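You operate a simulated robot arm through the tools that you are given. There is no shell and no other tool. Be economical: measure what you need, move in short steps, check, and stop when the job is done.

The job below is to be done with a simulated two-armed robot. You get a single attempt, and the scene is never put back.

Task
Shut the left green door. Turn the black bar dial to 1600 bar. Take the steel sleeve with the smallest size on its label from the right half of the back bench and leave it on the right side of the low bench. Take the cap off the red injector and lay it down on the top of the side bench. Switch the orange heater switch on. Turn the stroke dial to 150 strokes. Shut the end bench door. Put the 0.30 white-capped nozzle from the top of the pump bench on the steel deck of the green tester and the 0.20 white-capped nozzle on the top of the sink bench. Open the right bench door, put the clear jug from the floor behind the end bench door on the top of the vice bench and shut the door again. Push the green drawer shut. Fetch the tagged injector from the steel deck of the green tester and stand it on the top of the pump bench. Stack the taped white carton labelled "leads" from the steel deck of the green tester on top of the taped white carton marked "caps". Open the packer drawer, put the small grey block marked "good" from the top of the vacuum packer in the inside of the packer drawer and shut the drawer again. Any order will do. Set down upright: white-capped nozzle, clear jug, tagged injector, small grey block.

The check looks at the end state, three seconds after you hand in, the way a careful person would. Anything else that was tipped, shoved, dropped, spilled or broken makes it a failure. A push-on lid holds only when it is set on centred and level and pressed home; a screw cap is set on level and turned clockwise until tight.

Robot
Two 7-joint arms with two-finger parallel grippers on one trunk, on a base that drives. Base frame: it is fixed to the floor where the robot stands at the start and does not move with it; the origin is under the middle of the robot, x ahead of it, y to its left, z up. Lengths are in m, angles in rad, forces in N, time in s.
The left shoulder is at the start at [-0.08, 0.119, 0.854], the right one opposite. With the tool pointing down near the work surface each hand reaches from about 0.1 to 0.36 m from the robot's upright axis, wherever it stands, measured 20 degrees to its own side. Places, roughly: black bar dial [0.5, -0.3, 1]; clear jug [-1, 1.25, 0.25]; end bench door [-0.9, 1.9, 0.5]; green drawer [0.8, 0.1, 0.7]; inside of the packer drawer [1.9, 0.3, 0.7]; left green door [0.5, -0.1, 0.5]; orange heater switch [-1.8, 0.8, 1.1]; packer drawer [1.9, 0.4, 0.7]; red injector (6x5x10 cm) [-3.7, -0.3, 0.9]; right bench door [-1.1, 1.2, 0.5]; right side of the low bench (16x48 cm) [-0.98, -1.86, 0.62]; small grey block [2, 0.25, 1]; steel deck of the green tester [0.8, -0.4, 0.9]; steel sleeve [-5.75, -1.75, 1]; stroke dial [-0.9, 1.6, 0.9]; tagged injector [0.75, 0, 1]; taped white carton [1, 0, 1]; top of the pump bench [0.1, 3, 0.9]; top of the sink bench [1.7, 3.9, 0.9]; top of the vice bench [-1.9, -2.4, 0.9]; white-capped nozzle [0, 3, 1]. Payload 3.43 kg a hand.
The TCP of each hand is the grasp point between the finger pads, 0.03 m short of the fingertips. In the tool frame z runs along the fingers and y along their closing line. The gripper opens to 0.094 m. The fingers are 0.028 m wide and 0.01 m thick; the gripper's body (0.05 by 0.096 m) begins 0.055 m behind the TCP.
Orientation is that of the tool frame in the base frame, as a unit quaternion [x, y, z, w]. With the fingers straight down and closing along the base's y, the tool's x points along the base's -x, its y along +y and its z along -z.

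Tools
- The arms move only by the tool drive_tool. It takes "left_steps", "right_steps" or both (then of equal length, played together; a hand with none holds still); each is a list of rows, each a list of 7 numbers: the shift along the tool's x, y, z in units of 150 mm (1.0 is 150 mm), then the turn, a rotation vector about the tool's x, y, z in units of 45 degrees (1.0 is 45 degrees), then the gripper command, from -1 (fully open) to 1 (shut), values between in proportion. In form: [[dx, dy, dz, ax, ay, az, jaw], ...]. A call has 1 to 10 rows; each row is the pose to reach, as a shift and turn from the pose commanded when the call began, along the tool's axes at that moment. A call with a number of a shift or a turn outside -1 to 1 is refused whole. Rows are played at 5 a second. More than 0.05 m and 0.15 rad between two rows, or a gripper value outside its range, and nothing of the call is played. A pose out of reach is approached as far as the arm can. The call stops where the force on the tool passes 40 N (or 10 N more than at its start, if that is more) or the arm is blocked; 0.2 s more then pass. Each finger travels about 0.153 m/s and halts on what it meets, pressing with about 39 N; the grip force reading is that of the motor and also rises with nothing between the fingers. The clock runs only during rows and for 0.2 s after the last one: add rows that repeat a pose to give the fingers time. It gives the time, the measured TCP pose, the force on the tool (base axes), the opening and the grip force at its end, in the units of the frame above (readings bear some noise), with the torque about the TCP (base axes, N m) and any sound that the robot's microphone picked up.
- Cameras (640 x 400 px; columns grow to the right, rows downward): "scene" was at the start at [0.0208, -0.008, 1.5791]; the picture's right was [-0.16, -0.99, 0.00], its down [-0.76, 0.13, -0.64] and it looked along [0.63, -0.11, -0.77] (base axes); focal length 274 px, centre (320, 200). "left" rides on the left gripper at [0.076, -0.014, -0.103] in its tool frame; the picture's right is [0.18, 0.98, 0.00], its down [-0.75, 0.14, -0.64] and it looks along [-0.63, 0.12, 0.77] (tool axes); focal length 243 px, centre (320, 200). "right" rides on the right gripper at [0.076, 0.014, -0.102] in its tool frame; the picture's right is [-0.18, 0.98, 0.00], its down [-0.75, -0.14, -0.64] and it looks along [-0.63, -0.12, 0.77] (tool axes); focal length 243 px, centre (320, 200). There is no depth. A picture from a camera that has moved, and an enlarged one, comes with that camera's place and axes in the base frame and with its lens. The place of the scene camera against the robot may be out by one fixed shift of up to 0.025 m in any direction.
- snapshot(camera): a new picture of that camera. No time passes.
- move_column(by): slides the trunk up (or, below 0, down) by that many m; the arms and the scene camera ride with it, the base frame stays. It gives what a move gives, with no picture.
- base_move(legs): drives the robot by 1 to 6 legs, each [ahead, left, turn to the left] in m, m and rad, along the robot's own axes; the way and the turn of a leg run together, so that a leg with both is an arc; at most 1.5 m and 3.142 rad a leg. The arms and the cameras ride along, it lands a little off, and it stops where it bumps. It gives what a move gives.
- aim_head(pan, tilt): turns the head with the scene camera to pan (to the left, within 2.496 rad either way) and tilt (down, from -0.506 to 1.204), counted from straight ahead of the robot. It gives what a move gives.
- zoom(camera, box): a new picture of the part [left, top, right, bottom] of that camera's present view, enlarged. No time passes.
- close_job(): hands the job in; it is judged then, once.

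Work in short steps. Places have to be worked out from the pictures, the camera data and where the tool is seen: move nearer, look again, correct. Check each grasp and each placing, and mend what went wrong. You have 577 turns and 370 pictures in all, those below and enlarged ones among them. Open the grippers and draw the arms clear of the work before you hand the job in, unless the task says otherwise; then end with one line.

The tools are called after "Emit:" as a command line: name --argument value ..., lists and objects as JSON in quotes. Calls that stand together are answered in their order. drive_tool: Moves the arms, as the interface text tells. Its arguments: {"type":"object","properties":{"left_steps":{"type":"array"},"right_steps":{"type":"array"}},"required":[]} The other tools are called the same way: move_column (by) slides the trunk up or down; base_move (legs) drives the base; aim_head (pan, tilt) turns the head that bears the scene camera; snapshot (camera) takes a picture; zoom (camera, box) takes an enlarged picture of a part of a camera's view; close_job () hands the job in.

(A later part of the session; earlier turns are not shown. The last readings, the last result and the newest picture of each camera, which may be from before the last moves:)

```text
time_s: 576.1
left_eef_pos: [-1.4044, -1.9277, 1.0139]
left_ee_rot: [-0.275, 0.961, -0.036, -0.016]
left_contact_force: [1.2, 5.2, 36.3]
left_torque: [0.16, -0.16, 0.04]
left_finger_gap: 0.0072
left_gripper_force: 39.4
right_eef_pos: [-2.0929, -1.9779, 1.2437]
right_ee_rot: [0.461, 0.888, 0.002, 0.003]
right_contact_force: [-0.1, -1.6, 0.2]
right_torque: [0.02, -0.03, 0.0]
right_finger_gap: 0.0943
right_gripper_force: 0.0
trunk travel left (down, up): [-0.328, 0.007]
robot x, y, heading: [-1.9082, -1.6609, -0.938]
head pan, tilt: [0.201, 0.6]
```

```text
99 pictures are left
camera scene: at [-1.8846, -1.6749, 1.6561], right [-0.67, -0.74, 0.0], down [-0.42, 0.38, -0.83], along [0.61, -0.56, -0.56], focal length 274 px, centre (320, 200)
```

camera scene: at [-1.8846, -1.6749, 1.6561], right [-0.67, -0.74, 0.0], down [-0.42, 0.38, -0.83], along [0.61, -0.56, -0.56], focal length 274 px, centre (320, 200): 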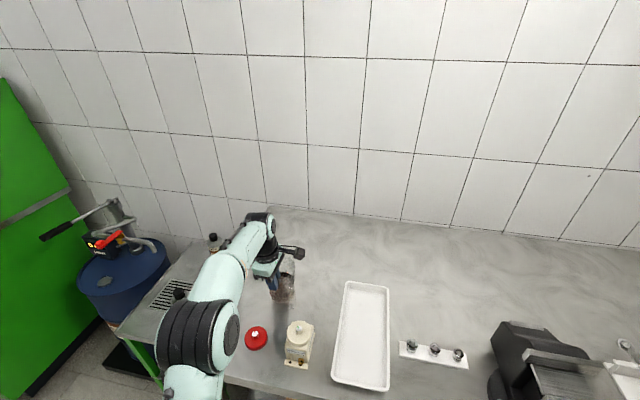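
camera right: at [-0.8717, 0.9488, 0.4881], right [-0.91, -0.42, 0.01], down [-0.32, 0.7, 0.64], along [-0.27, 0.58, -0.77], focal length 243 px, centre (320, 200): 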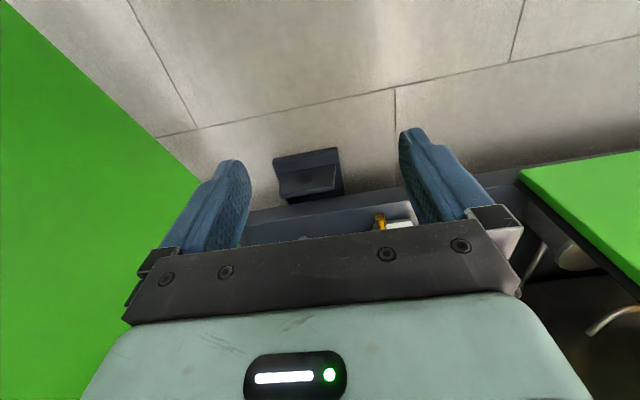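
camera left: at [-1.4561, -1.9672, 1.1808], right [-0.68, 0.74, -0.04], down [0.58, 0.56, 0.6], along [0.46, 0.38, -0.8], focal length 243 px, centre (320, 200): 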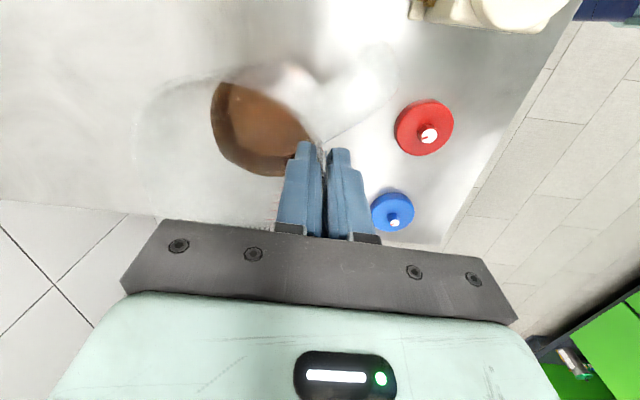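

Seated (36 N). I ease off, open modestly, and lift straight out.

Emit:
drive_tool --left_steps '[[0, 0, -0.015, 0, 0, 0, 1], [0, 0, -0.015, 0, 0, 0, 0.6], [0, 0, -0.015, 0, 0, 0, 0.2], [0, 0, -0.015, 0, 0, 0, 0.2], [0, 0, -0.2, 0, 0, 0, 0.2], [0, 0, -0.45, 0, 0, 0, 0.2], [0, 0, -0.7, 0, 0, 0, 0.2], [0, 0, -0.95, 0, 0, 0, 0.2]]'

Emit:
snapshot --camera "left"

```text
time_s: 577.9
left_eef_pos: [-1.3972, -1.9184, 1.1506]
left_ee_rot: [-0.275, 0.961, -0.029, -0.02]
left_contact_force: [0.6, -0.7, 0.0]
left_torque: [-0.01, 0.02, -0.01]
left_finger_gap: 0.0378
left_gripper_force: 0.1
right_eef_pos: [-2.0904, -1.9783, 1.2441]
right_ee_rot: [0.46, 0.888, 0.004, 0.0]
right_contact_force: [-0.6, 0.1, -0.6]
right_torque: [-0.01, 0.01, -0.01]
right_finger_gap: 0.0941
right_gripper_force: 0.1
trunk travel left (down, up): [-0.328, 0.007]
robot x, y, heading: [-1.9068, -1.6593, -0.939]
head pan, tilt: [0.201, 0.6]
```

```text
98 pictures are left
camera left: at [-1.4524, -1.9619, 1.2571], right [-0.68, 0.74, -0.04], down [0.58, 0.56, 0.6], along [0.46, 0.38, -0.8], focal length 243 px, centre (320, 200)
```

left: 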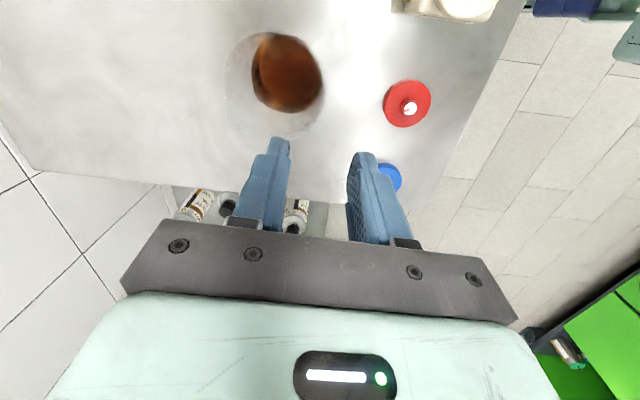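

Jug stands on the vice bench. Now I return to shut the right bench door: back off, re-orient the left hand and drive to the door's outer side.

Emit:
base_move --legs '[[-0.45, 0, 0], [-0.166, 1.067, 0], [-0.166, 1.067, 0], [-0.166, 1.067, 0], [0, 0, -1.57]]'

Emit:
drive_tool --left_steps '[[0, 0, 0, 0, 0, 0.17, 1], [0, 0, 0, 0, 0, 0.34, 1], [0, 0, 0, 0, 0, 0.51, 1], [0, 0, 0, 0, 0, 0.68, 1], [0, 0, 0, 0, 0, 0.85, 1], [0, 0, 0, 0, 0, 1, 1]]'

Emit:
drive_tool --left_steps '[[0, 0, 0, 0, 0, 0.17, 1], [0, 0, 0, 0, 0, 0.34, 1], [0, 0, 0, 0, 0, 0.51, 1], [0, 0, 0, 0, 0, 0.68, 1], [0, 0, 0, 0, 0, 0.85, 1], [0, 0, 0, 0, 0, 1, 1]]'

Emit:
drive_tool --left_steps '[[0, -0.25, 0.1, 0, -0.17, 0, 1], [0, -0.5, 0.2, 0, -0.34, 0, 1], [0, -0.75, 0.3, 0, -0.51, 0, 1], [0, -1, 0.4, 0, -0.68, 0, 1], [0, -1, 0.6, 0, -0.85, 0, 1], [0, -1, 0.8, 0, -1, 0, 1]]'

Emit:
move_column --by -0.28

Emit:
aim_head --pan -0.2 --tilt 0.6

Emit:
snapshot --camera "scene"

```text
time_s: 612.3
left_eef_pos: [-0.106, 0.4382, 1.1502]
left_ee_rot: [0.519, 0.854, -0.006, -0.034]
left_contact_force: [0.5, 0.4, 1.2]
left_torque: [0.01, 0.01, -0.01]
left_finger_gap: 0.0377
left_gripper_force: 0.1
right_eef_pos: [-0.1127, 1.1314, 1.2442]
right_ee_rot: [0.964, 0.265, 0.002, 0.003]
right_contact_force: [0.2, 0.3, -0.9]
right_torque: [0.0, 0.04, 0.02]
right_finger_gap: 0.0941
right_gripper_force: 0.0
trunk travel left (down, up): [-0.328, 0.007]
robot x, y, heading: [0.1903, 0.9286, -2.589]
head pan, tilt: [0.201, 0.6]
```

```text
time_s: 613.7
left_eef_pos: [-0.1059, 0.4369, 1.1502]
left_ee_rot: [0.808, 0.588, -0.019, -0.028]
left_contact_force: [-0.1, 0.6, 0.8]
left_torque: [0.02, -0.01, 0.0]
left_finger_gap: 0.0
left_gripper_force: 32.8
right_eef_pos: [-0.1117, 1.1323, 1.2434]
right_ee_rot: [0.964, 0.264, 0.002, 0.002]
right_contact_force: [-0.3, 0.1, 0.0]
right_torque: [-0.02, -0.06, 0.02]
right_finger_gap: 0.094
right_gripper_force: 0.1
trunk travel left (down, up): [-0.328, 0.007]
robot x, y, heading: [0.1897, 0.9247, -2.59]
head pan, tilt: [0.201, 0.6]
```

```text
time_s: 615.1
left_eef_pos: [-0.1053, 0.4388, 1.1491]
left_ee_rot: [0.971, 0.235, -0.029, -0.019]
left_contact_force: [0.0, -0.8, 0.0]
left_torque: [-0.01, 0.0, 0.02]
left_finger_gap: 0.0
left_gripper_force: 32.8
right_eef_pos: [-0.1125, 1.132, 1.2443]
right_ee_rot: [0.964, 0.265, 0.003, 0.003]
right_contact_force: [0.6, 0.1, 0.4]
right_torque: [-0.01, 0.02, 0.01]
right_finger_gap: 0.094
right_gripper_force: 0.0
trunk travel left (down, up): [-0.328, 0.007]
robot x, y, heading: [0.1913, 0.9294, -2.586]
head pan, tilt: [0.201, 0.6]
```

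```text
time_s: 616.5
left_eef_pos: [-0.1825, 0.5767, 1.037]
left_ee_rot: [0.887, 0.224, -0.397, 0.073]
left_contact_force: [1.3, -1.5, -0.5]
left_torque: [0.08, 0.05, -0.11]
left_finger_gap: 0.0002
left_gripper_force: 33.4
right_eef_pos: [-0.116, 1.1352, 1.2419]
right_ee_rot: [0.964, 0.265, 0.002, 0.005]
right_contact_force: [0.1, -0.1, -0.5]
right_torque: [-0.07, -0.06, 0.03]
right_finger_gap: 0.094
right_gripper_force: 0.0
trunk travel left (down, up): [-0.328, 0.007]
robot x, y, heading: [0.1894, 0.9234, -2.586]
head pan, tilt: [0.201, 0.6]
```

```text
time_s: 619.4
left_eef_pos: [-0.1821, 0.5732, 0.7597]
left_ee_rot: [0.886, 0.226, -0.398, 0.073]
left_contact_force: [0.3, 0.4, 0.0]
left_torque: [0.01, -0.04, 0.04]
left_finger_gap: 0.0001
left_gripper_force: 33.1
right_eef_pos: [-0.1127, 1.1327, 0.964]
right_ee_rot: [0.964, 0.265, 0.003, 0.003]
right_contact_force: [0.0, -0.5, -1.2]
right_torque: [0.01, 0.03, 0.02]
right_finger_gap: 0.0939
right_gripper_force: 0.1
trunk travel left (down, up): [-0.048, 0.287]
robot x, y, heading: [0.1936, 0.9219, -2.585]
head pan, tilt: [0.201, 0.6]
```

```text
time_s: 620.2
left_eef_pos: [-0.1827, 0.5733, 0.7578]
left_ee_rot: [0.886, 0.226, -0.398, 0.072]
left_contact_force: [0.7, -0.5, -0.9]
left_torque: [-0.01, -0.01, -0.01]
left_finger_gap: 0.0
left_gripper_force: 32.6
right_eef_pos: [-0.1124, 1.1319, 0.9632]
right_ee_rot: [0.964, 0.265, 0.002, 0.003]
right_contact_force: [-0.3, 0.0, -0.3]
right_torque: [0.01, -0.01, 0.01]
right_finger_gap: 0.0942
right_gripper_force: 0.0
trunk travel left (down, up): [-0.048, 0.287]
robot x, y, heading: [0.1937, 0.9286, -2.585]
head pan, tilt: [-0.201, 0.6]
```

```text
97 pictures are left
camera scene: at [0.1021, 0.9029, 1.3628], right [-0.35, 0.94, 0.0], down [0.53, 0.2, -0.83], along [-0.77, -0.29, -0.56], focal length 274 px, centre (320, 200)
```

scene: 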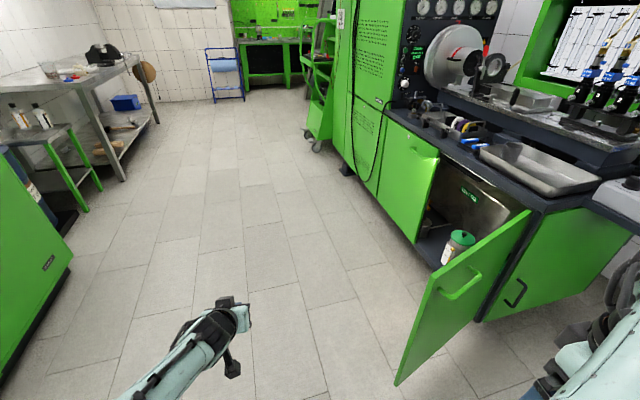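

Door is ~105° open. I correct heading, shift the left hand right/lower, back up and sidestep so that it will push the door's outer face near its free edge.

Emit:
base_move --legs '[[-0.2, 0, 0.07], [0, -0.5, 0]]'

Emit:
drive_tool --left_steps '[[0.1, -0.25, 0.1, 0, 0, 0, 1], [0.2, -0.5, 0.2, 0, 0, 0, 1], [0.3, -0.75, 0.25, 0, 0, 0, 1], [0.35, -1, 0.3, 0, 0, 0, 1]]'

Emit:
snapshot --camera "scene"

```text
time_s: 626.2
left_eef_pos: [-0.2693, 1.0438, 0.7585]
left_ee_rot: [0.876, 0.261, -0.395, 0.089]
left_contact_force: [-0.2, -0.7, 0.4]
left_torque: [0.01, 0.0, 0.0]
left_finger_gap: 0.0002
left_gripper_force: 33.4
right_eef_pos: [-0.2464, 1.6057, 0.9641]
right_ee_rot: [0.953, 0.303, 0.003, 0.003]
right_contact_force: [0.8, 0.1, 0.3]
right_torque: [0.01, 0.02, 0.0]
right_finger_gap: 0.0941
right_gripper_force: 0.1
trunk travel left (down, up): [-0.048, 0.287]
robot x, y, heading: [0.0736, 1.426, -2.508]
head pan, tilt: [-0.201, 0.6]
```

```text
time_s: 627.2
left_eef_pos: [-0.3476, 1.1719, 0.6987]
left_ee_rot: [0.875, 0.264, -0.396, 0.089]
left_contact_force: [0.4, -0.1, 0.7]
left_torque: [-0.04, 0.01, 0.0]
left_finger_gap: 0.0
left_gripper_force: 32.5
right_eef_pos: [-0.2457, 1.6084, 0.9635]
right_ee_rot: [0.953, 0.303, 0.002, 0.004]
right_contact_force: [-0.6, -0.1, 0.2]
right_torque: [0.04, -0.03, -0.03]
right_finger_gap: 0.094
right_gripper_force: 0.1
trunk travel left (down, up): [-0.048, 0.287]
robot x, y, heading: [0.0769, 1.4229, -2.507]
head pan, tilt: [-0.201, 0.6]
```

```text
96 pictures are left
camera scene: at [-0.0126, 1.3965, 1.3628], right [-0.42, 0.91, 0.0], down [0.51, 0.24, -0.83], along [-0.75, -0.35, -0.56], focal length 274 px, centre (320, 200)
```

scene: 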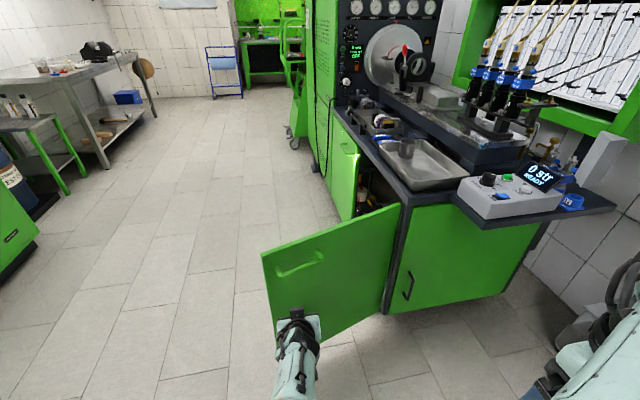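

The hand faces the door. I drive forward 0.5 to sweep it toward closed.

Emit:
base_move --legs '[[0.3, 0, 0], [0.2, 0.0, 0]]'

Emit:
snapshot --camera "scene"

```text
time_s: 630.4
left_eef_pos: [-0.749, 0.8703, 0.6968]
left_ee_rot: [0.874, 0.266, -0.395, 0.091]
left_contact_force: [0.3, 0.5, 0.1]
left_torque: [-0.01, 0.0, 0.0]
left_finger_gap: 0.0
left_gripper_force: 33.0
right_eef_pos: [-0.6498, 1.3053, 0.9641]
right_ee_rot: [0.952, 0.307, 0.003, 0.005]
right_contact_force: [0.0, -1.3, -0.6]
right_torque: [0.03, 0.01, 0.01]
right_finger_gap: 0.0939
right_gripper_force: 0.1
trunk travel left (down, up): [-0.048, 0.287]
robot x, y, heading: [-0.326, 1.1262, -2.496]
head pan, tilt: [-0.201, 0.6]
```

```text
95 pictures are left
camera scene: at [-0.415, 1.0955, 1.3628], right [-0.43, 0.9, 0.0], down [0.51, 0.24, -0.82], along [-0.74, -0.35, -0.57], focal length 274 px, centre (320, 200)
```

scene: 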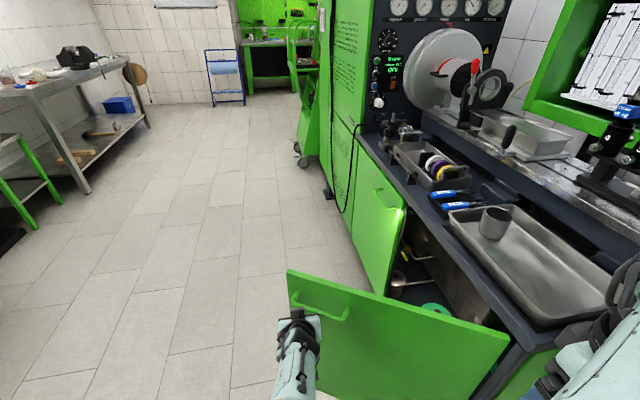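

Door is about half shut. I go round to the front for the final push.

Emit:
base_move --legs '[[0, 0.45, 0], [0.78, 0, 0], [0, 0, -1.595]]'

Emit:
aim_head --pan 0.0 --tilt 0.7

Emit:
snapshot --camera "scene"

```text
time_s: 642.5
left_eef_pos: [-0.9327, 0.7267, 0.6972]
left_ee_rot: [0.804, -0.435, -0.342, -0.217]
left_contact_force: [0.2, 0.3, 0.2]
left_torque: [-0.03, -0.02, 0.01]
left_finger_gap: 0.0
left_gripper_force: 32.7
right_eef_pos: [-0.5005, 0.6236, 0.9636]
right_ee_rot: [0.888, -0.46, -0.003, 0.006]
right_contact_force: [0.8, -0.5, 0.7]
right_torque: [0.0, 0.04, 0.01]
right_finger_gap: 0.0938
right_gripper_force: 0.0
trunk travel left (down, up): [-0.048, 0.287]
robot x, y, heading: [-0.6797, 0.3012, 2.202]
head pan, tilt: [-0.201, 0.6]
```

```text
time_s: 643.2
left_eef_pos: [-0.9335, 0.7266, 0.6984]
left_ee_rot: [0.804, -0.435, -0.342, -0.217]
left_contact_force: [-1.2, -0.6, -0.1]
left_torque: [0.0, 0.01, 0.0]
left_finger_gap: 0.0
left_gripper_force: 33.0
right_eef_pos: [-0.5, 0.6239, 0.9633]
right_ee_rot: [0.888, -0.461, -0.002, 0.005]
right_contact_force: [-0.1, -0.5, -0.1]
right_torque: [-0.01, 0.02, 0.0]
right_finger_gap: 0.094
right_gripper_force: 0.0
trunk travel left (down, up): [-0.048, 0.287]
robot x, y, heading: [-0.6816, 0.3078, 2.208]
head pan, tilt: [0.0, 0.7]
```

```text
94 pictures are left
camera scene: at [-0.7398, 0.3726, 1.3542], right [0.81, 0.59, 0.0], down [0.38, -0.52, -0.77], along [-0.45, 0.62, -0.64], focal length 274 px, centre (320, 200)
```

scene: 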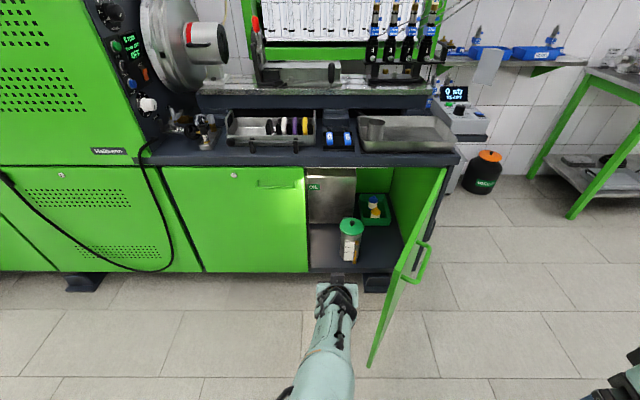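

The door is still ~80° open. I go around its free edge: back, right, forward, then sweep left and push in.

Emit:
base_move --legs '[[-0.17, 0, 0], [0, -0.52, 0], [0.3, 0, 0], [0, 0.4, 0]]'

Emit:
snapshot --camera "scene"

```text
time_s: 654.7
left_eef_pos: [-0.9029, 0.9073, 0.6988]
left_ee_rot: [0.804, -0.435, -0.341, -0.217]
left_contact_force: [-0.7, -0.3, 0.0]
left_torque: [-0.02, 0.01, -0.01]
left_finger_gap: 0.0003
left_gripper_force: 33.0
right_eef_pos: [-0.4704, 0.8024, 0.9623]
right_ee_rot: [0.886, -0.463, -0.001, 0.006]
right_contact_force: [0.3, 0.8, -0.3]
right_torque: [-0.03, -0.02, -0.04]
right_finger_gap: 0.0939
right_gripper_force: 0.1
trunk travel left (down, up): [-0.048, 0.287]
robot x, y, heading: [-0.6552, 0.484, 2.201]
head pan, tilt: [0.0, 0.7]
```

```text
93 pictures are left
camera scene: at [-0.7123, 0.5527, 1.3542], right [0.81, 0.59, 0.0], down [0.38, -0.52, -0.76], along [-0.45, 0.62, -0.64], focal length 274 px, centre (320, 200)
```

scene: 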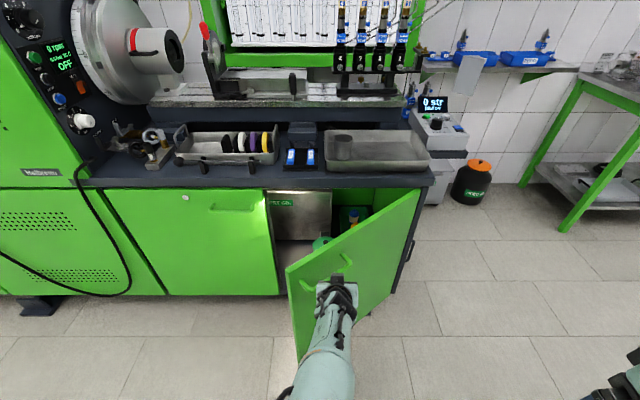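

Pushing on the outer face now; continue forward-left to close.

Emit:
base_move --legs '[[0.1, 0.07, 0], [0.1, 0.05, 0], [0.08, 0.0, 0], [0.05, 0, 0]]'

Emit:
snapshot --camera "scene"

```text
time_s: 657.5
left_eef_pos: [-1.1541, 1.0425, 0.6921]
left_ee_rot: [0.807, -0.437, -0.335, -0.213]
left_contact_force: [0.3, -0.1, 0.0]
left_torque: [-0.01, 0.02, -0.01]
left_finger_gap: 0.0
left_gripper_force: 33.0
right_eef_pos: [-0.723, 0.9414, 0.9627]
right_ee_rot: [0.887, -0.462, -0.002, 0.006]
right_contact_force: [0.6, -0.3, -0.5]
right_torque: [0.03, 0.0, -0.02]
right_finger_gap: 0.0939
right_gripper_force: 0.1
trunk travel left (down, up): [-0.048, 0.287]
robot x, y, heading: [-0.9078, 0.6198, 2.2]
head pan, tilt: [0.0, 0.7]
stopped in leg 3: the force on the tool passed its limit at 55 N (the readings are from after the stop); the commanded pose is now the measured one
```

```text
92 pictures are left
camera scene: at [-0.9653, 0.6909, 1.3542], right [0.81, 0.59, 0.0], down [0.38, -0.52, -0.77], along [-0.45, 0.62, -0.64], focal length 274 px, centre (320, 200)
```

scene: 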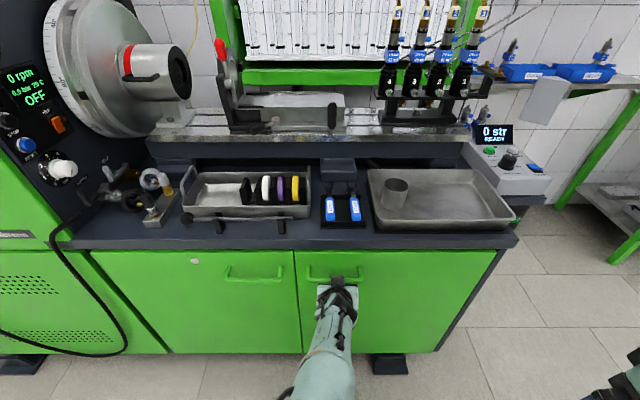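

Right bench door shut. I restore trunk and left hand, and head toward the side bench.

Emit:
base_move --legs '[[-0.4, 0, 0], [-0.1, 0.89, 0], [-0.1, 0.89, 0], [0, 0, 0.6]]'

Emit:
move_column --by 0.28

Emit:
drive_tool --left_steps '[[-0.16, 0, -0.2, 0, 0.17, 0, 0], [-0.3, 0, -0.4, 0, 0.34, 0, -1], [-0.4, 0, -0.5, 0, 0.51, 0, -1], [-0.4, 0, -0.5, 0, 0.68, 0, -1], [-0.4, 0, -0.5, 0, 0.85, 0, -1], [-0.4, 0, -0.5, 0, 1, 0, -1]]'

Emit:
aim_head --pan 0.0 --tilt 0.35

Emit:
snapshot --camera "scene"

```text
time_s: 676.9
left_eef_pos: [-2.4018, -0.6832, 0.6921]
left_ee_rot: [0.9, -0.18, -0.383, -0.105]
left_contact_force: [1.1, -0.3, 0.3]
left_torque: [0.02, 0.04, 0.03]
left_finger_gap: 0.0
left_gripper_force: 32.9
right_eef_pos: [-1.9872, -0.5245, 0.9624]
right_ee_rot: [0.983, -0.181, 0.0, 0.007]
right_contact_force: [0.2, 0.4, -0.6]
right_torque: [-0.02, 0.01, 0.03]
right_finger_gap: 0.0941
right_gripper_force: 0.1
trunk travel left (down, up): [-0.048, 0.287]
robot x, y, heading: [-1.9601, -0.8907, 2.797]
head pan, tilt: [0.0, 0.7]
```

```text
time_s: 679.7
left_eef_pos: [-2.4094, -0.6929, 0.9756]
left_ee_rot: [0.903, -0.165, -0.383, -0.107]
left_contact_force: [-0.2, -0.5, -0.6]
left_torque: [0.02, -0.01, 0.01]
left_finger_gap: 0.0
left_gripper_force: 33.2
right_eef_pos: [-1.983, -0.5184, 1.2384]
right_ee_rot: [0.983, -0.182, -0.006, 0.022]
right_contact_force: [0.3, 0.4, 0.6]
right_torque: [0.01, 0.01, -0.02]
right_finger_gap: 0.0942
right_gripper_force: 0.0
trunk travel left (down, up): [-0.328, 0.007]
robot x, y, heading: [-1.9587, -0.8911, 2.8]
head pan, tilt: [0.0, 0.7]
```

```text
time_s: 681.1
left_eef_pos: [-2.3914, -0.6927, 1.067]
left_ee_rot: [0.978, -0.206, -0.009, -0.028]
left_contact_force: [0.0, 0.2, -0.4]
left_torque: [0.06, 0.02, -0.01]
left_finger_gap: 0.0941
left_gripper_force: 0.1
right_eef_pos: [-1.9872, -0.5235, 1.2433]
right_ee_rot: [0.984, -0.18, 0.0, 0.006]
right_contact_force: [0.4, 0.1, 0.4]
right_torque: [0.01, -0.03, 0.01]
right_finger_gap: 0.0939
right_gripper_force: 0.0
trunk travel left (down, up): [-0.328, 0.007]
robot x, y, heading: [-1.9594, -0.8936, 2.796]
head pan, tilt: [0.0, 0.7]
```

```text
time_s: 682.0
left_eef_pos: [-2.3908, -0.6939, 1.0675]
left_ee_rot: [0.978, -0.207, -0.01, -0.028]
left_contact_force: [-0.8, 0.0, 0.4]
left_torque: [0.01, 0.03, 0.0]
left_finger_gap: 0.0938
left_gripper_force: 0.1
right_eef_pos: [-1.9879, -0.5243, 1.2428]
right_ee_rot: [0.983, -0.181, 0.0, 0.007]
right_contact_force: [0.5, 0.5, 0.4]
right_torque: [0.02, 0.04, 0.0]
right_finger_gap: 0.094
right_gripper_force: 0.1
trunk travel left (down, up): [-0.328, 0.007]
robot x, y, heading: [-1.9624, -0.8891, 2.797]
head pan, tilt: [0.0, 0.351]
```

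```text
91 pictures are left
camera scene: at [-2.0165, -0.8711, 1.6782], right [0.34, 0.94, 0.0], down [0.32, -0.12, -0.94], along [-0.88, 0.32, -0.34], focal length 274 px, centre (320, 200)
```

scene: 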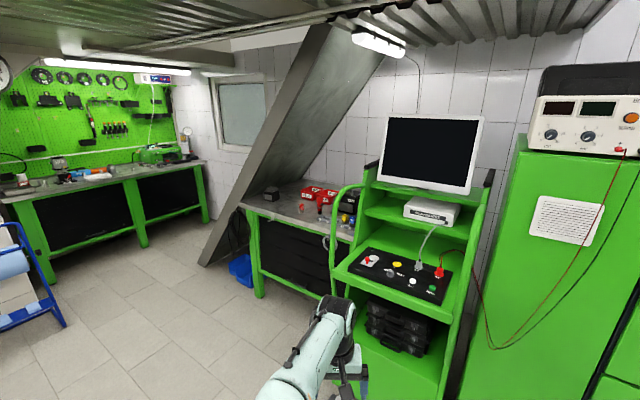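

Zoom on the side bench and back bench.

Emit:
zoom --camera "scene" --box '[230, 170, 370, 270]'

Emit:
zoom --camera "scene" --box '[0, 130, 220, 240]'

```text
4.00 times, centred on (300, 220) of scene
camera zoom: at [-2.0165, -0.8711, 1.6782], right [0.34, 0.94, 0.0], down [0.32, -0.12, -0.94], along [-0.88, 0.32, -0.34], focal length 1094 px, centre (400, 120)
```

zoom: 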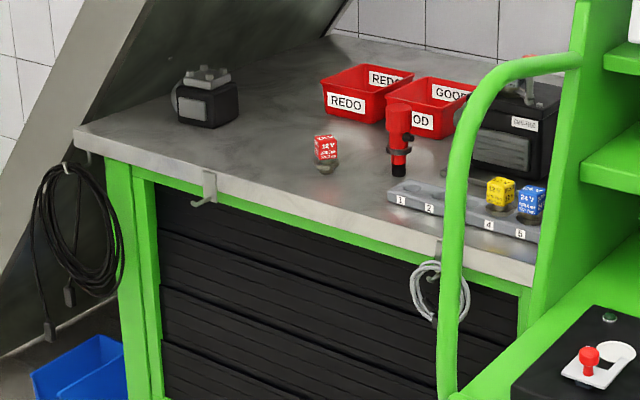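

```text
2.91 times, centred on (110, 185) of scene
camera zoom: at [-2.0165, -0.8711, 1.6782], right [0.34, 0.94, 0.0], down [0.32, -0.12, -0.94], along [-0.88, 0.32, -0.34], focal length 796 px, centre (931, 244)
```

zoom: 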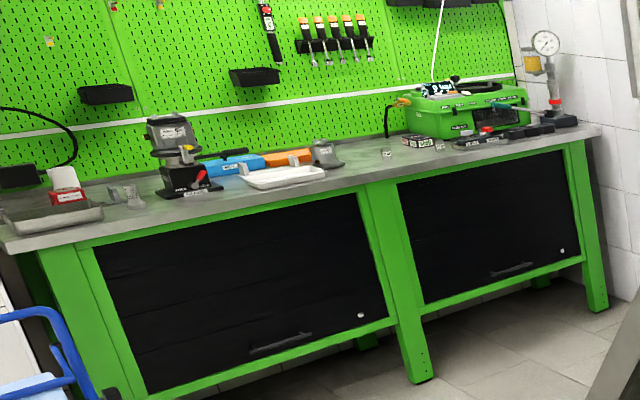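

Red injector stands near (-3.8,-0.22) on the side bench, beside the cart. I drive to the front of that bench and face it.

Emit:
base_move --legs '[[0.7, 0.3, 0], [0.7, 0.2, 0], [0, 0, -0.6]]'

Emit:
aim_head --pan 0.0 --tilt 0.7

Emit:
snapshot --camera "scene"

```text
time_s: 691.2
left_eef_pos: [-3.6983, -0.4841, 1.068]
left_ee_rot: [0.879, -0.476, -0.001, -0.03]
left_contact_force: [0.4, 0.3, 0.6]
left_torque: [-0.02, 0.01, 0.04]
left_finger_gap: 0.0939
left_gripper_force: 0.0
right_eef_pos: [-3.2689, -0.5612, 1.2436]
right_ee_rot: [0.891, -0.453, -0.002, 0.006]
right_contact_force: [-0.3, 0.2, -0.7]
right_torque: [0.01, 0.03, -0.01]
right_finger_gap: 0.0938
right_gripper_force: 0.1
trunk travel left (down, up): [-0.328, 0.007]
robot x, y, heading: [-3.4453, -0.8833, 2.223]
head pan, tilt: [0.0, 0.351]
```

```text
time_s: 692.1
left_eef_pos: [-3.7, -0.4822, 1.0673]
left_ee_rot: [0.878, -0.477, -0.001, -0.029]
left_contact_force: [-0.1, -0.5, 0.6]
left_torque: [0.0, 0.01, 0.02]
left_finger_gap: 0.0938
left_gripper_force: 0.0
right_eef_pos: [-3.2694, -0.5615, 1.2424]
right_ee_rot: [0.892, -0.453, -0.002, 0.006]
right_contact_force: [-0.3, 0.3, 0.3]
right_torque: [-0.02, 0.0, -0.05]
right_finger_gap: 0.094
right_gripper_force: 0.0
trunk travel left (down, up): [-0.328, 0.007]
robot x, y, heading: [-3.4419, -0.8884, 2.224]
head pan, tilt: [0.0, 0.7]
```

```text
88 pictures are left
camera scene: at [-3.4814, -0.8479, 1.647], right [0.8, 0.61, 0.0], down [0.39, -0.51, -0.77], along [-0.46, 0.61, -0.64], focal length 274 px, centre (320, 200)
```

scene: 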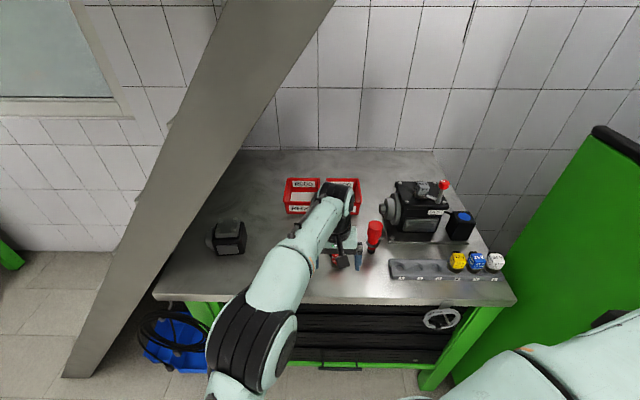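

Zoom on the red injector.

Emit:
zoom --camera "scene" --box '[310, 190, 430, 290]'

Emit:
snapshot --camera "left"

```text
4.00 times, centred on (370, 240) of scene
camera zoom: at [-3.4814, -0.8479, 1.647], right [0.8, 0.61, 0.0], down [0.39, -0.51, -0.77], along [-0.46, 0.61, -0.64], focal length 1094 px, centre (120, 40)
```

zoom: 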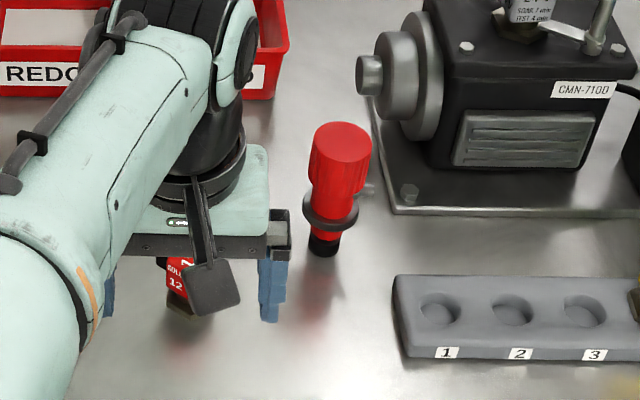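

```text
86 pictures are left
camera left: at [-3.6471, -0.5431, 1.1674], right [-0.72, -0.69, -0.05], down [-0.55, 0.52, 0.66], along [-0.42, 0.5, -0.75], focal length 243 px, centre (320, 200)
```

left: 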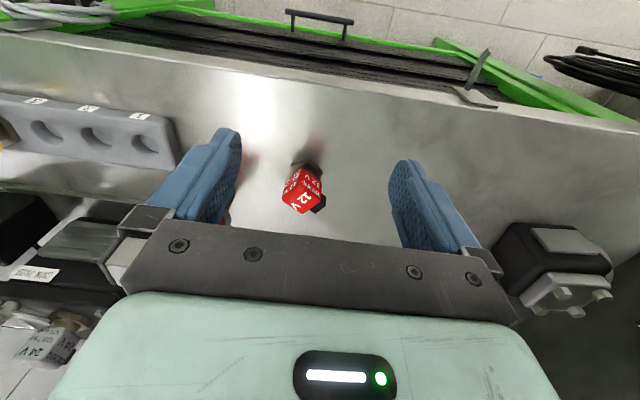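

Cap = the ribbed red top. First I approach: base forward 0.19, right 0.08, and bring the left hand over the injector.

Emit:
base_move --legs '[[0.19, -0.08, -0.02]]'

Emit:
drive_tool --left_steps '[[0, -0.3, -0.1, 0, 0, 0, -0.3], [-0.1, -0.6, -0.1, 0, 0, 0, -0.3], [-0.2, -0.9, -0.1, 0, 0, 0, -0.3], [-0.3, -1, -0.1, 0, 0, 0, -0.3]]'

Emit:
snapshot --camera "left"

```text
time_s: 693.6
left_eef_pos: [-3.7338, -0.2869, 1.0673]
left_ee_rot: [0.875, -0.484, -0.001, -0.029]
left_contact_force: [0.7, 0.4, 0.1]
left_torque: [-0.02, 0.02, 0.03]
left_finger_gap: 0.094
left_gripper_force: 0.1
right_eef_pos: [-3.3059, -0.3733, 1.2425]
right_ee_rot: [0.887, -0.462, -0.003, 0.005]
right_contact_force: [-0.7, 0.0, 0.5]
right_torque: [-0.03, 0.03, 0.0]
right_finger_gap: 0.094
right_gripper_force: 0.1
trunk travel left (down, up): [-0.328, 0.007]
robot x, y, heading: [-3.4881, -0.693, 2.205]
head pan, tilt: [0.0, 0.7]
```

```text
time_s: 694.6
left_eef_pos: [-3.632, -0.2247, 1.0758]
left_ee_rot: [0.875, -0.484, -0.001, -0.029]
left_contact_force: [-0.2, 0.5, 0.0]
left_torque: [-0.01, 0.03, 0.02]
left_finger_gap: 0.0612
left_gripper_force: 0.1
left hand out of reach, approached as far as the arm can: row 3, 4
right_eef_pos: [-3.3063, -0.3718, 1.2421]
right_ee_rot: [0.887, -0.462, -0.002, 0.005]
right_contact_force: [-1.0, 0.3, -0.6]
right_torque: [-0.01, 0.03, 0.01]
right_finger_gap: 0.0939
right_gripper_force: 0.1
trunk travel left (down, up): [-0.328, 0.007]
robot x, y, heading: [-3.4882, -0.6949, 2.206]
head pan, tilt: [0.0, 0.7]
```

```text
85 pictures are left
camera left: at [-3.5815, -0.2851, 1.1771], right [-0.73, -0.68, -0.05], down [-0.54, 0.53, 0.66], along [-0.41, 0.51, -0.75], focal length 243 px, centre (320, 200)
```

left: 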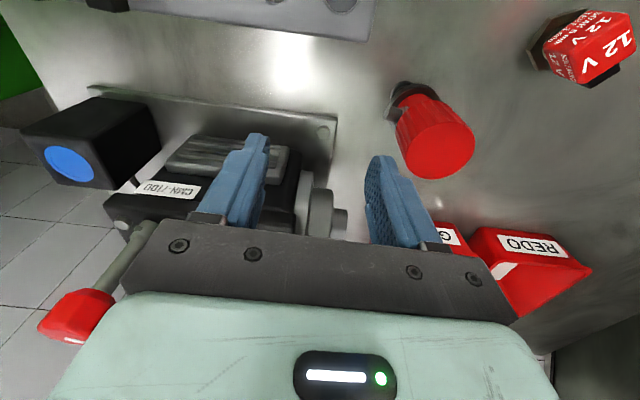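

Cap diameter ≈5 cm, top at z≈1.03, centre (-3.69,-0.274). I raise slightly, open fully, centre above it and check.

Emit:
drive_tool --left_steps '[[0.02, 0.1, -0.2, 0, 0, 0, -1], [0.05, 0.3, -0.2, 0, 0, 0, -1], [0.084, 0.49, -0.2, 0, 0, 0, -1], [0.084, 0.49, -0.1, 0, 0, 0, -1]]'

Emit:
snapshot --camera "left"

```text
time_s: 695.6
left_eef_pos: [-3.6891, -0.2744, 1.0893]
left_ee_rot: [0.874, -0.485, -0.001, -0.03]
left_contact_force: [0.1, 0.2, 0.7]
left_torque: [0.02, -0.02, 0.0]
left_finger_gap: 0.094
left_gripper_force: 0.1
right_eef_pos: [-3.3062, -0.3717, 1.2434]
right_ee_rot: [0.887, -0.462, -0.002, 0.006]
right_contact_force: [0.4, 0.5, -0.1]
right_torque: [0.03, 0.01, 0.01]
right_finger_gap: 0.094
right_gripper_force: 0.1
trunk travel left (down, up): [-0.328, 0.007]
robot x, y, heading: [-3.4928, -0.6924, 2.202]
head pan, tilt: [0.0, 0.7]
```

```text
84 pictures are left
camera left: at [-3.6388, -0.3349, 1.1895], right [-0.73, -0.68, -0.06], down [-0.54, 0.53, 0.66], along [-0.41, 0.51, -0.75], focal length 243 px, centre (320, 200)
```

left: 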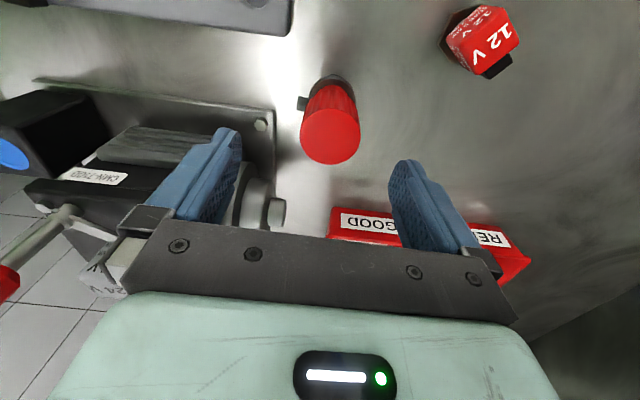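

Centre confirmed (-3.691,-0.275, top 1.022). I descend to TCP z≈0.995 and close on the cap.

Emit:
drive_tool --left_steps '[[0, 0, 0.2, 0, 0, 0, -1], [0, 0, 0.4, 0, 0, 0, -1], [0, 0, 0.61, 0, 0, 0, -1], [0, 0, 0.61, 0, 0, 0, -0.4], [0, 0, 0.61, 0, 0, 0, 0.1], [0, 0, 0.61, 0, 0, 0, 0.5], [0, 0, 0.61, 0, 0, 0, 0.6]]'

Emit:
drive_tool --left_steps '[[0, 0, -0.1, 0, 0, 0, 0.6], [0, 0, -0.2, 0, 0, 0, 0.6], [0, 0, -0.3, 0, 0, 0, 0.6]]'

Emit:
zoom --camera "scene" --box '[260, 170, 440, 320]'

```text
time_s: 697.2
left_eef_pos: [-3.6872, -0.2688, 1.0013]
left_ee_rot: [0.875, -0.484, -0.001, -0.028]
left_contact_force: [0.4, 0.0, -2.9]
left_torque: [-0.01, -0.03, 0.0]
left_finger_gap: 0.051
left_gripper_force: 28.9
right_eef_pos: [-3.3073, -0.3717, 1.2429]
right_ee_rot: [0.887, -0.461, -0.002, 0.006]
right_contact_force: [0.2, 0.2, 0.7]
right_torque: [-0.01, 0.03, 0.01]
right_finger_gap: 0.094
right_gripper_force: 0.1
trunk travel left (down, up): [-0.328, 0.007]
robot x, y, heading: [-3.4891, -0.6916, 2.201]
head pan, tilt: [0.0, 0.7]
```

```text
time_s: 698.0
left_eef_pos: [-3.688, -0.2731, 1.0451]
left_ee_rot: [0.874, -0.484, -0.001, -0.029]
left_contact_force: [0.3, -0.2, -2.8]
left_torque: [0.0, -0.04, 0.01]
left_finger_gap: 0.0512
left_gripper_force: 28.6
right_eef_pos: [-3.3061, -0.3731, 1.2437]
right_ee_rot: [0.887, -0.462, -0.001, 0.005]
right_contact_force: [-0.1, 0.0, 0.4]
right_torque: [0.0, 0.0, -0.02]
right_finger_gap: 0.094
right_gripper_force: 0.0
trunk travel left (down, up): [-0.328, 0.007]
robot x, y, heading: [-3.4901, -0.693, 2.202]
head pan, tilt: [0.0, 0.7]
```

```text
2.67 times, centred on (350, 245) of scene
camera zoom: at [-3.5244, -0.6554, 1.6469], right [0.81, 0.59, 0.0], down [0.38, -0.52, -0.76], along [-0.45, 0.62, -0.64], focal length 729 px, centre (240, 80)
```

zoom: 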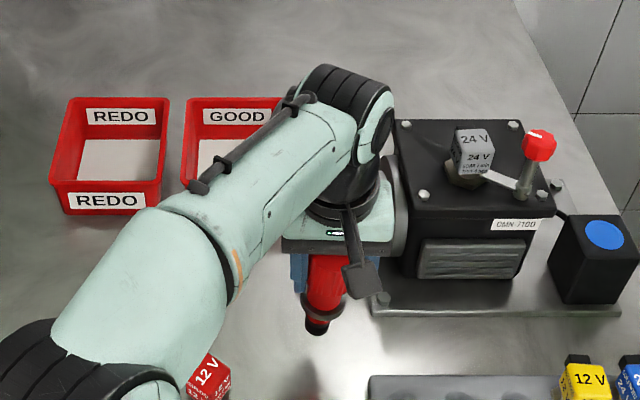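

The whole injector lifts with the cap, so I need the right hand to hold its body. I raise it, back off the bench, and bring the right hand in pitched forward.

Emit:
drive_tool --left_steps '[[0, 0, -0.25, 0, 0, 0, 0.6], [0, 0, -0.5, 0, 0, 0, 0.6], [-0.2, 0, -0.7, 0, 0, 0, 0.6], [-0.4, 0, -0.7, 0, 0, 0, 0.6]]'

Emit:
base_move --legs '[[-0.3, 0, 0]]'

Emit:
drive_tool --right_steps '[[-0.15, 0.1, 0, 0, -0.17, 0, -1], [-0.3, 0.2, 0.1, 0, -0.34, 0, -1], [-0.45, 0.3, 0.2, 0, -0.51, 0, -1], [-0.6, 0.4, 0.35, 0, -0.68, 0, -1], [-0.75, 0.5, 0.5, 0, -0.85, 0, -1], [-0.9, 0.6, 0.65, 0, -1, 0, -1]]'

Emit:
drive_tool --right_steps '[[0, 0, 0, 0, -0.17, 0, -1], [0, 0, 0, 0, -0.34, 0, -1], [0, 0, 0, 0, -0.51, 0, -1], [0, 0, 0, 0, -0.68, 0, -1], [0, 0, 0, 0, -0.85, 0, -1]]'

Emit:
snapshot --camera "scene"

```text
time_s: 699.0
left_eef_pos: [-3.7065, -0.263, 1.1401]
left_ee_rot: [0.874, -0.485, 0.0, -0.029]
left_contact_force: [0.1, 0.0, -3.1]
left_torque: [0.03, -0.02, 0.01]
left_finger_gap: 0.0512
left_gripper_force: 28.5
left hand out of reach, approached as far as the arm can: row 3, 4
right_eef_pos: [-3.3045, -0.3746, 1.2431]
right_ee_rot: [0.887, -0.462, -0.002, 0.006]
right_contact_force: [0.0, 0.3, 0.3]
right_torque: [-0.02, 0.0, 0.0]
right_finger_gap: 0.0942
right_gripper_force: 0.0
trunk travel left (down, up): [-0.328, 0.007]
robot x, y, heading: [-3.4908, -0.6908, 2.2]
head pan, tilt: [0.0, 0.7]
```

```text
time_s: 701.1
left_eef_pos: [-3.5264, -0.5066, 1.1414]
left_ee_rot: [0.873, -0.487, -0.001, -0.029]
left_contact_force: [-0.7, 0.3, -3.2]
left_torque: [0.02, -0.04, -0.02]
left_finger_gap: 0.0512
left_gripper_force: 28.9
right_eef_pos: [-3.1264, -0.617, 1.2437]
right_ee_rot: [0.886, -0.463, -0.002, 0.005]
right_contact_force: [0.2, 0.7, 0.2]
right_torque: [0.0, 0.04, 0.02]
right_finger_gap: 0.094
right_gripper_force: 0.0
trunk travel left (down, up): [-0.328, 0.007]
robot x, y, heading: [-3.3112, -0.9394, 2.199]
head pan, tilt: [0.0, 0.7]
```

```text
time_s: 702.5
left_eef_pos: [-3.5255, -0.5052, 1.1404]
left_ee_rot: [0.873, -0.486, -0.001, -0.029]
left_contact_force: [-0.2, 0.1, -2.6]
left_torque: [-0.01, -0.04, 0.01]
left_finger_gap: 0.0512
left_gripper_force: 27.9
right_eef_pos: [-3.2151, -0.5438, 1.1423]
right_ee_rot: [0.797, -0.509, -0.269, -0.181]
right_contact_force: [0.2, -0.1, -0.2]
right_torque: [0.03, 0.0, 0.0]
right_finger_gap: 0.0942
right_gripper_force: 0.1
trunk travel left (down, up): [-0.328, 0.007]
robot x, y, heading: [-3.3119, -0.9368, 2.195]
head pan, tilt: [0.0, 0.7]
stopped in row 6 (right hand): the arm was blocked; the commanded pose is now the measured one
```

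```text
time_s: 703.0
left_eef_pos: [-3.5265, -0.5056, 1.1395]
left_ee_rot: [0.873, -0.486, 0.0, -0.029]
left_contact_force: [-0.3, 0.5, -2.2]
left_torque: [-0.01, -0.05, -0.01]
left_finger_gap: 0.0509
left_gripper_force: 28.3
right_eef_pos: [-3.1554, -0.5343, 1.1283]
right_ee_rot: [0.724, -0.56, -0.296, -0.275]
right_contact_force: [0.3, -0.2, 0.3]
right_torque: [-0.01, -0.01, 0.03]
right_finger_gap: 0.0942
right_gripper_force: 0.1
trunk travel left (down, up): [-0.328, 0.007]
robot x, y, heading: [-3.3113, -0.9377, 2.2]
head pan, tilt: [0.0, 0.7]
stopped in row 2 (right hand): the arm was blocked; the commanded pose is now the measured one
```

```text
82 pictures are left
camera scene: at [-3.3454, -0.9004, 1.6469], right [0.81, 0.59, 0.0], down [0.38, -0.52, -0.76], along [-0.45, 0.62, -0.64], focal length 274 px, centre (320, 200)
```

scene: 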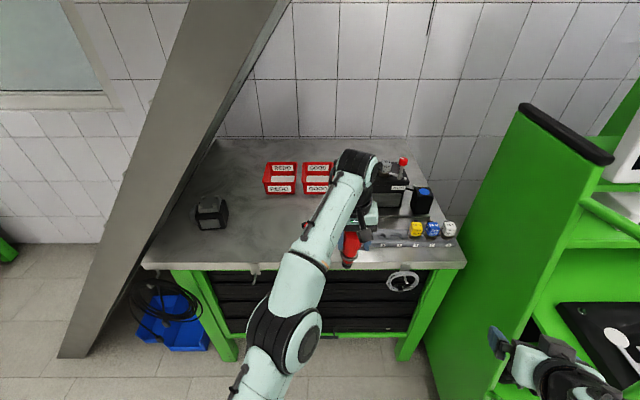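

The right arm is blocked by the cart. I move the base left/back for free space.

Emit:
base_move --legs '[[-0.1, 0.1, 0], [-0.2, 0.3, 0]]'

Emit:
drive_tool --right_steps '[[-0.1, 0.1, 0.1, 0, -0.15, 0.1, -1], [-0.2, 0.2, 0.2, 0, -0.3, 0.2, -1], [-0.3, 0.3, 0.3, 0, -0.45, 0.3, -1], [-0.3, 0.4, 0.4, 0, -0.6, 0.3, -1]]'

Emit:
aim_head --pan -0.1 --tilt 0.9

Emit:
snapshot --camera "scene"

```text
time_s: 707.5
left_eef_pos: [-3.6798, -0.9946, 1.1399]
left_ee_rot: [0.876, -0.482, -0.001, -0.029]
left_contact_force: [0.5, 0.5, -1.4]
left_torque: [0.0, -0.02, 0.0]
left_finger_gap: 0.0507
left_gripper_force: 28.1
right_eef_pos: [-3.3082, -1.0179, 1.1282]
right_ee_rot: [0.728, -0.555, -0.297, -0.273]
right_contact_force: [0.0, 0.4, 0.5]
right_torque: [-0.01, 0.0, -0.01]
right_finger_gap: 0.0942
right_gripper_force: 0.1
trunk travel left (down, up): [-0.328, 0.007]
robot x, y, heading: [-3.4588, -1.4279, 2.212]
head pan, tilt: [0.0, 0.7]
```

```text
time_s: 708.5
left_eef_pos: [-3.6805, -0.9931, 1.139]
left_ee_rot: [0.876, -0.482, 0.0, -0.028]
left_contact_force: [-0.5, -0.2, -3.4]
left_torque: [0.02, -0.04, -0.03]
left_finger_gap: 0.051
left_gripper_force: 28.8
right_eef_pos: [-3.3891, -0.9406, 1.1267]
right_ee_rot: [0.569, -0.556, -0.488, -0.359]
right_contact_force: [-0.2, -0.4, -0.1]
right_torque: [-0.01, 0.02, -0.02]
right_finger_gap: 0.0939
right_gripper_force: 0.1
right hand out of reach, approached as far as the arm can: row 3, 4
trunk travel left (down, up): [-0.328, 0.007]
robot x, y, heading: [-3.4609, -1.4245, 2.206]
head pan, tilt: [0.0, 0.7]
```

```text
time_s: 709.2
left_eef_pos: [-3.6804, -0.9951, 1.1395]
left_ee_rot: [0.876, -0.481, -0.001, -0.029]
left_contact_force: [0.7, 0.4, -3.0]
left_torque: [0.05, 0.0, -0.01]
left_finger_gap: 0.0506
left_gripper_force: 28.0
right_eef_pos: [-3.3867, -0.9405, 1.1292]
right_ee_rot: [0.569, -0.557, -0.488, -0.358]
right_contact_force: [0.5, 0.4, 0.2]
right_torque: [0.02, -0.01, 0.03]
right_finger_gap: 0.0942
right_gripper_force: 0.1
trunk travel left (down, up): [-0.328, 0.007]
robot x, y, heading: [-3.4582, -1.4252, 2.208]
head pan, tilt: [-0.099, 0.901]
```

```text
81 pictures are left
camera scene: at [-3.4836, -1.3906, 1.6308], right [0.86, 0.51, 0.0], down [0.4, -0.67, -0.62], along [-0.32, 0.53, -0.78], focal length 274 px, centre (320, 200)
```

scene: 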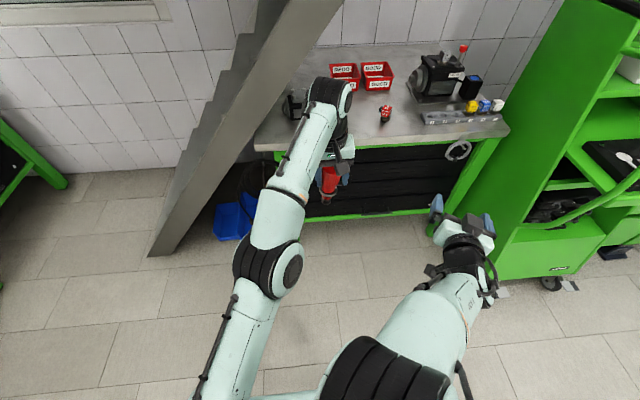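

In free space now. I yaw the right hand ~55° left so it can approach the injector body from the right-rear.

Emit:
drive_tool --right_steps '[[0, 0, 0, -0.17, 0, 0, -1], [0, 0, 0, -0.34, 0, 0, -1], [0, 0, 0, -0.51, 0, 0, -1], [0, 0, 0, -0.68, 0, 0, -1], [0, 0, 0, -0.85, 0, 0, -1], [0, 0, 0, -1, 0, 0, -1]]'

Emit:
snapshot --camera "scene"

```text
time_s: 710.6
left_eef_pos: [-3.6798, -0.9938, 1.1395]
left_ee_rot: [0.876, -0.482, -0.001, -0.029]
left_contact_force: [1.3, 1.2, -3.4]
left_torque: [0.01, 0.0, -0.04]
left_finger_gap: 0.0507
left_gripper_force: 28.1
right_eef_pos: [-3.3894, -0.9425, 1.1268]
right_ee_rot: [-0.662, 0.327, 0.665, 0.112]
right_contact_force: [0.0, 0.3, -0.9]
right_torque: [-0.03, -0.03, -0.02]
right_finger_gap: 0.0939
right_gripper_force: 0.1
trunk travel left (down, up): [-0.328, 0.007]
robot x, y, heading: [-3.4593, -1.4249, 2.208]
head pan, tilt: [-0.099, 0.901]
```

```text
80 pictures are left
camera scene: at [-3.4835, -1.3896, 1.6308], right [0.86, 0.51, 0.0], down [0.4, -0.67, -0.62], along [-0.32, 0.53, -0.78], focal length 274 px, centre (320, 200)
```

scene: 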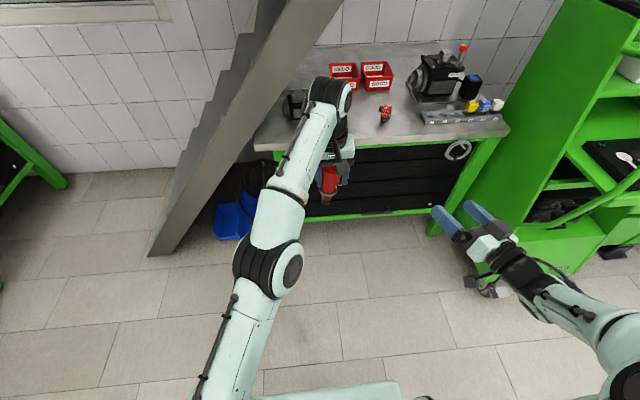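

The right elbow has settled outward. I move the right hand toward the pre-grasp point beside the injector.

Emit:
drive_tool --right_steps '[[0.11, 0.2, 0.09, 0, 0, -0.08, -1], [0.22, 0.4, 0.18, 0, 0, -0.16, -1], [0.33, 0.6, 0.27, 0, 0, -0.24, -1], [0.44, 0.8, 0.36, 0, 0, -0.31, -1], [0.55, 1, 0.45, 0, 0, -0.37, -1]]'

Emit:
snapshot --camera "right"

Emit:
snapshot --camera "scene"

```text
time_s: 711.8
left_eef_pos: [-3.6792, -0.9933, 1.1402]
left_ee_rot: [0.876, -0.481, -0.001, -0.03]
left_contact_force: [-0.5, 0.3, -2.9]
left_torque: [0.03, -0.02, 0.03]
left_finger_gap: 0.0504
left_gripper_force: 27.9
right_eef_pos: [-3.5534, -0.9958, 1.0962]
right_ee_rot: [0.703, -0.228, -0.641, -0.209]
right_contact_force: [-0.2, -1.0, 0.7]
right_torque: [-0.01, -0.03, -0.01]
right_finger_gap: 0.0939
right_gripper_force: 0.1
right hand out of reach, approached as far as the arm can: row 3, 4, 5
trunk travel left (down, up): [-0.328, 0.007]
robot x, y, heading: [-3.4627, -1.4221, 2.207]
head pan, tilt: [-0.099, 0.901]
```

```text
79 pictures are left
camera right: at [-3.4723, -1.0718, 1.0311], right [-0.59, -0.79, 0.18], down [0.54, -0.22, 0.81], along [-0.6, 0.58, 0.56], focal length 243 px, centre (320, 200)
```

right: 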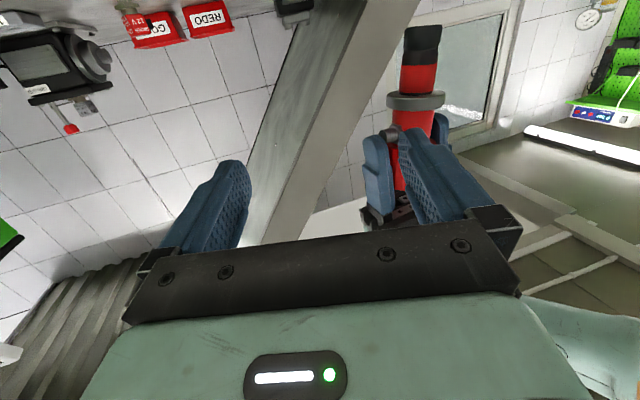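

```text
78 pictures are left
camera scene: at [-3.4845, -1.3898, 1.6308], right [0.86, 0.51, 0.0], down [0.4, -0.67, -0.62], along [-0.32, 0.53, -0.78], focal length 274 px, centre (320, 200)
```

scene: 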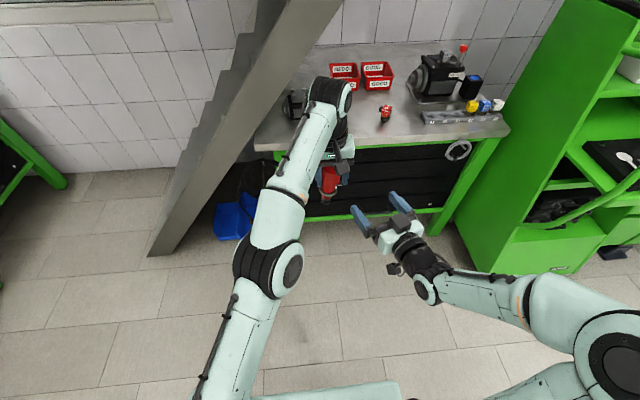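

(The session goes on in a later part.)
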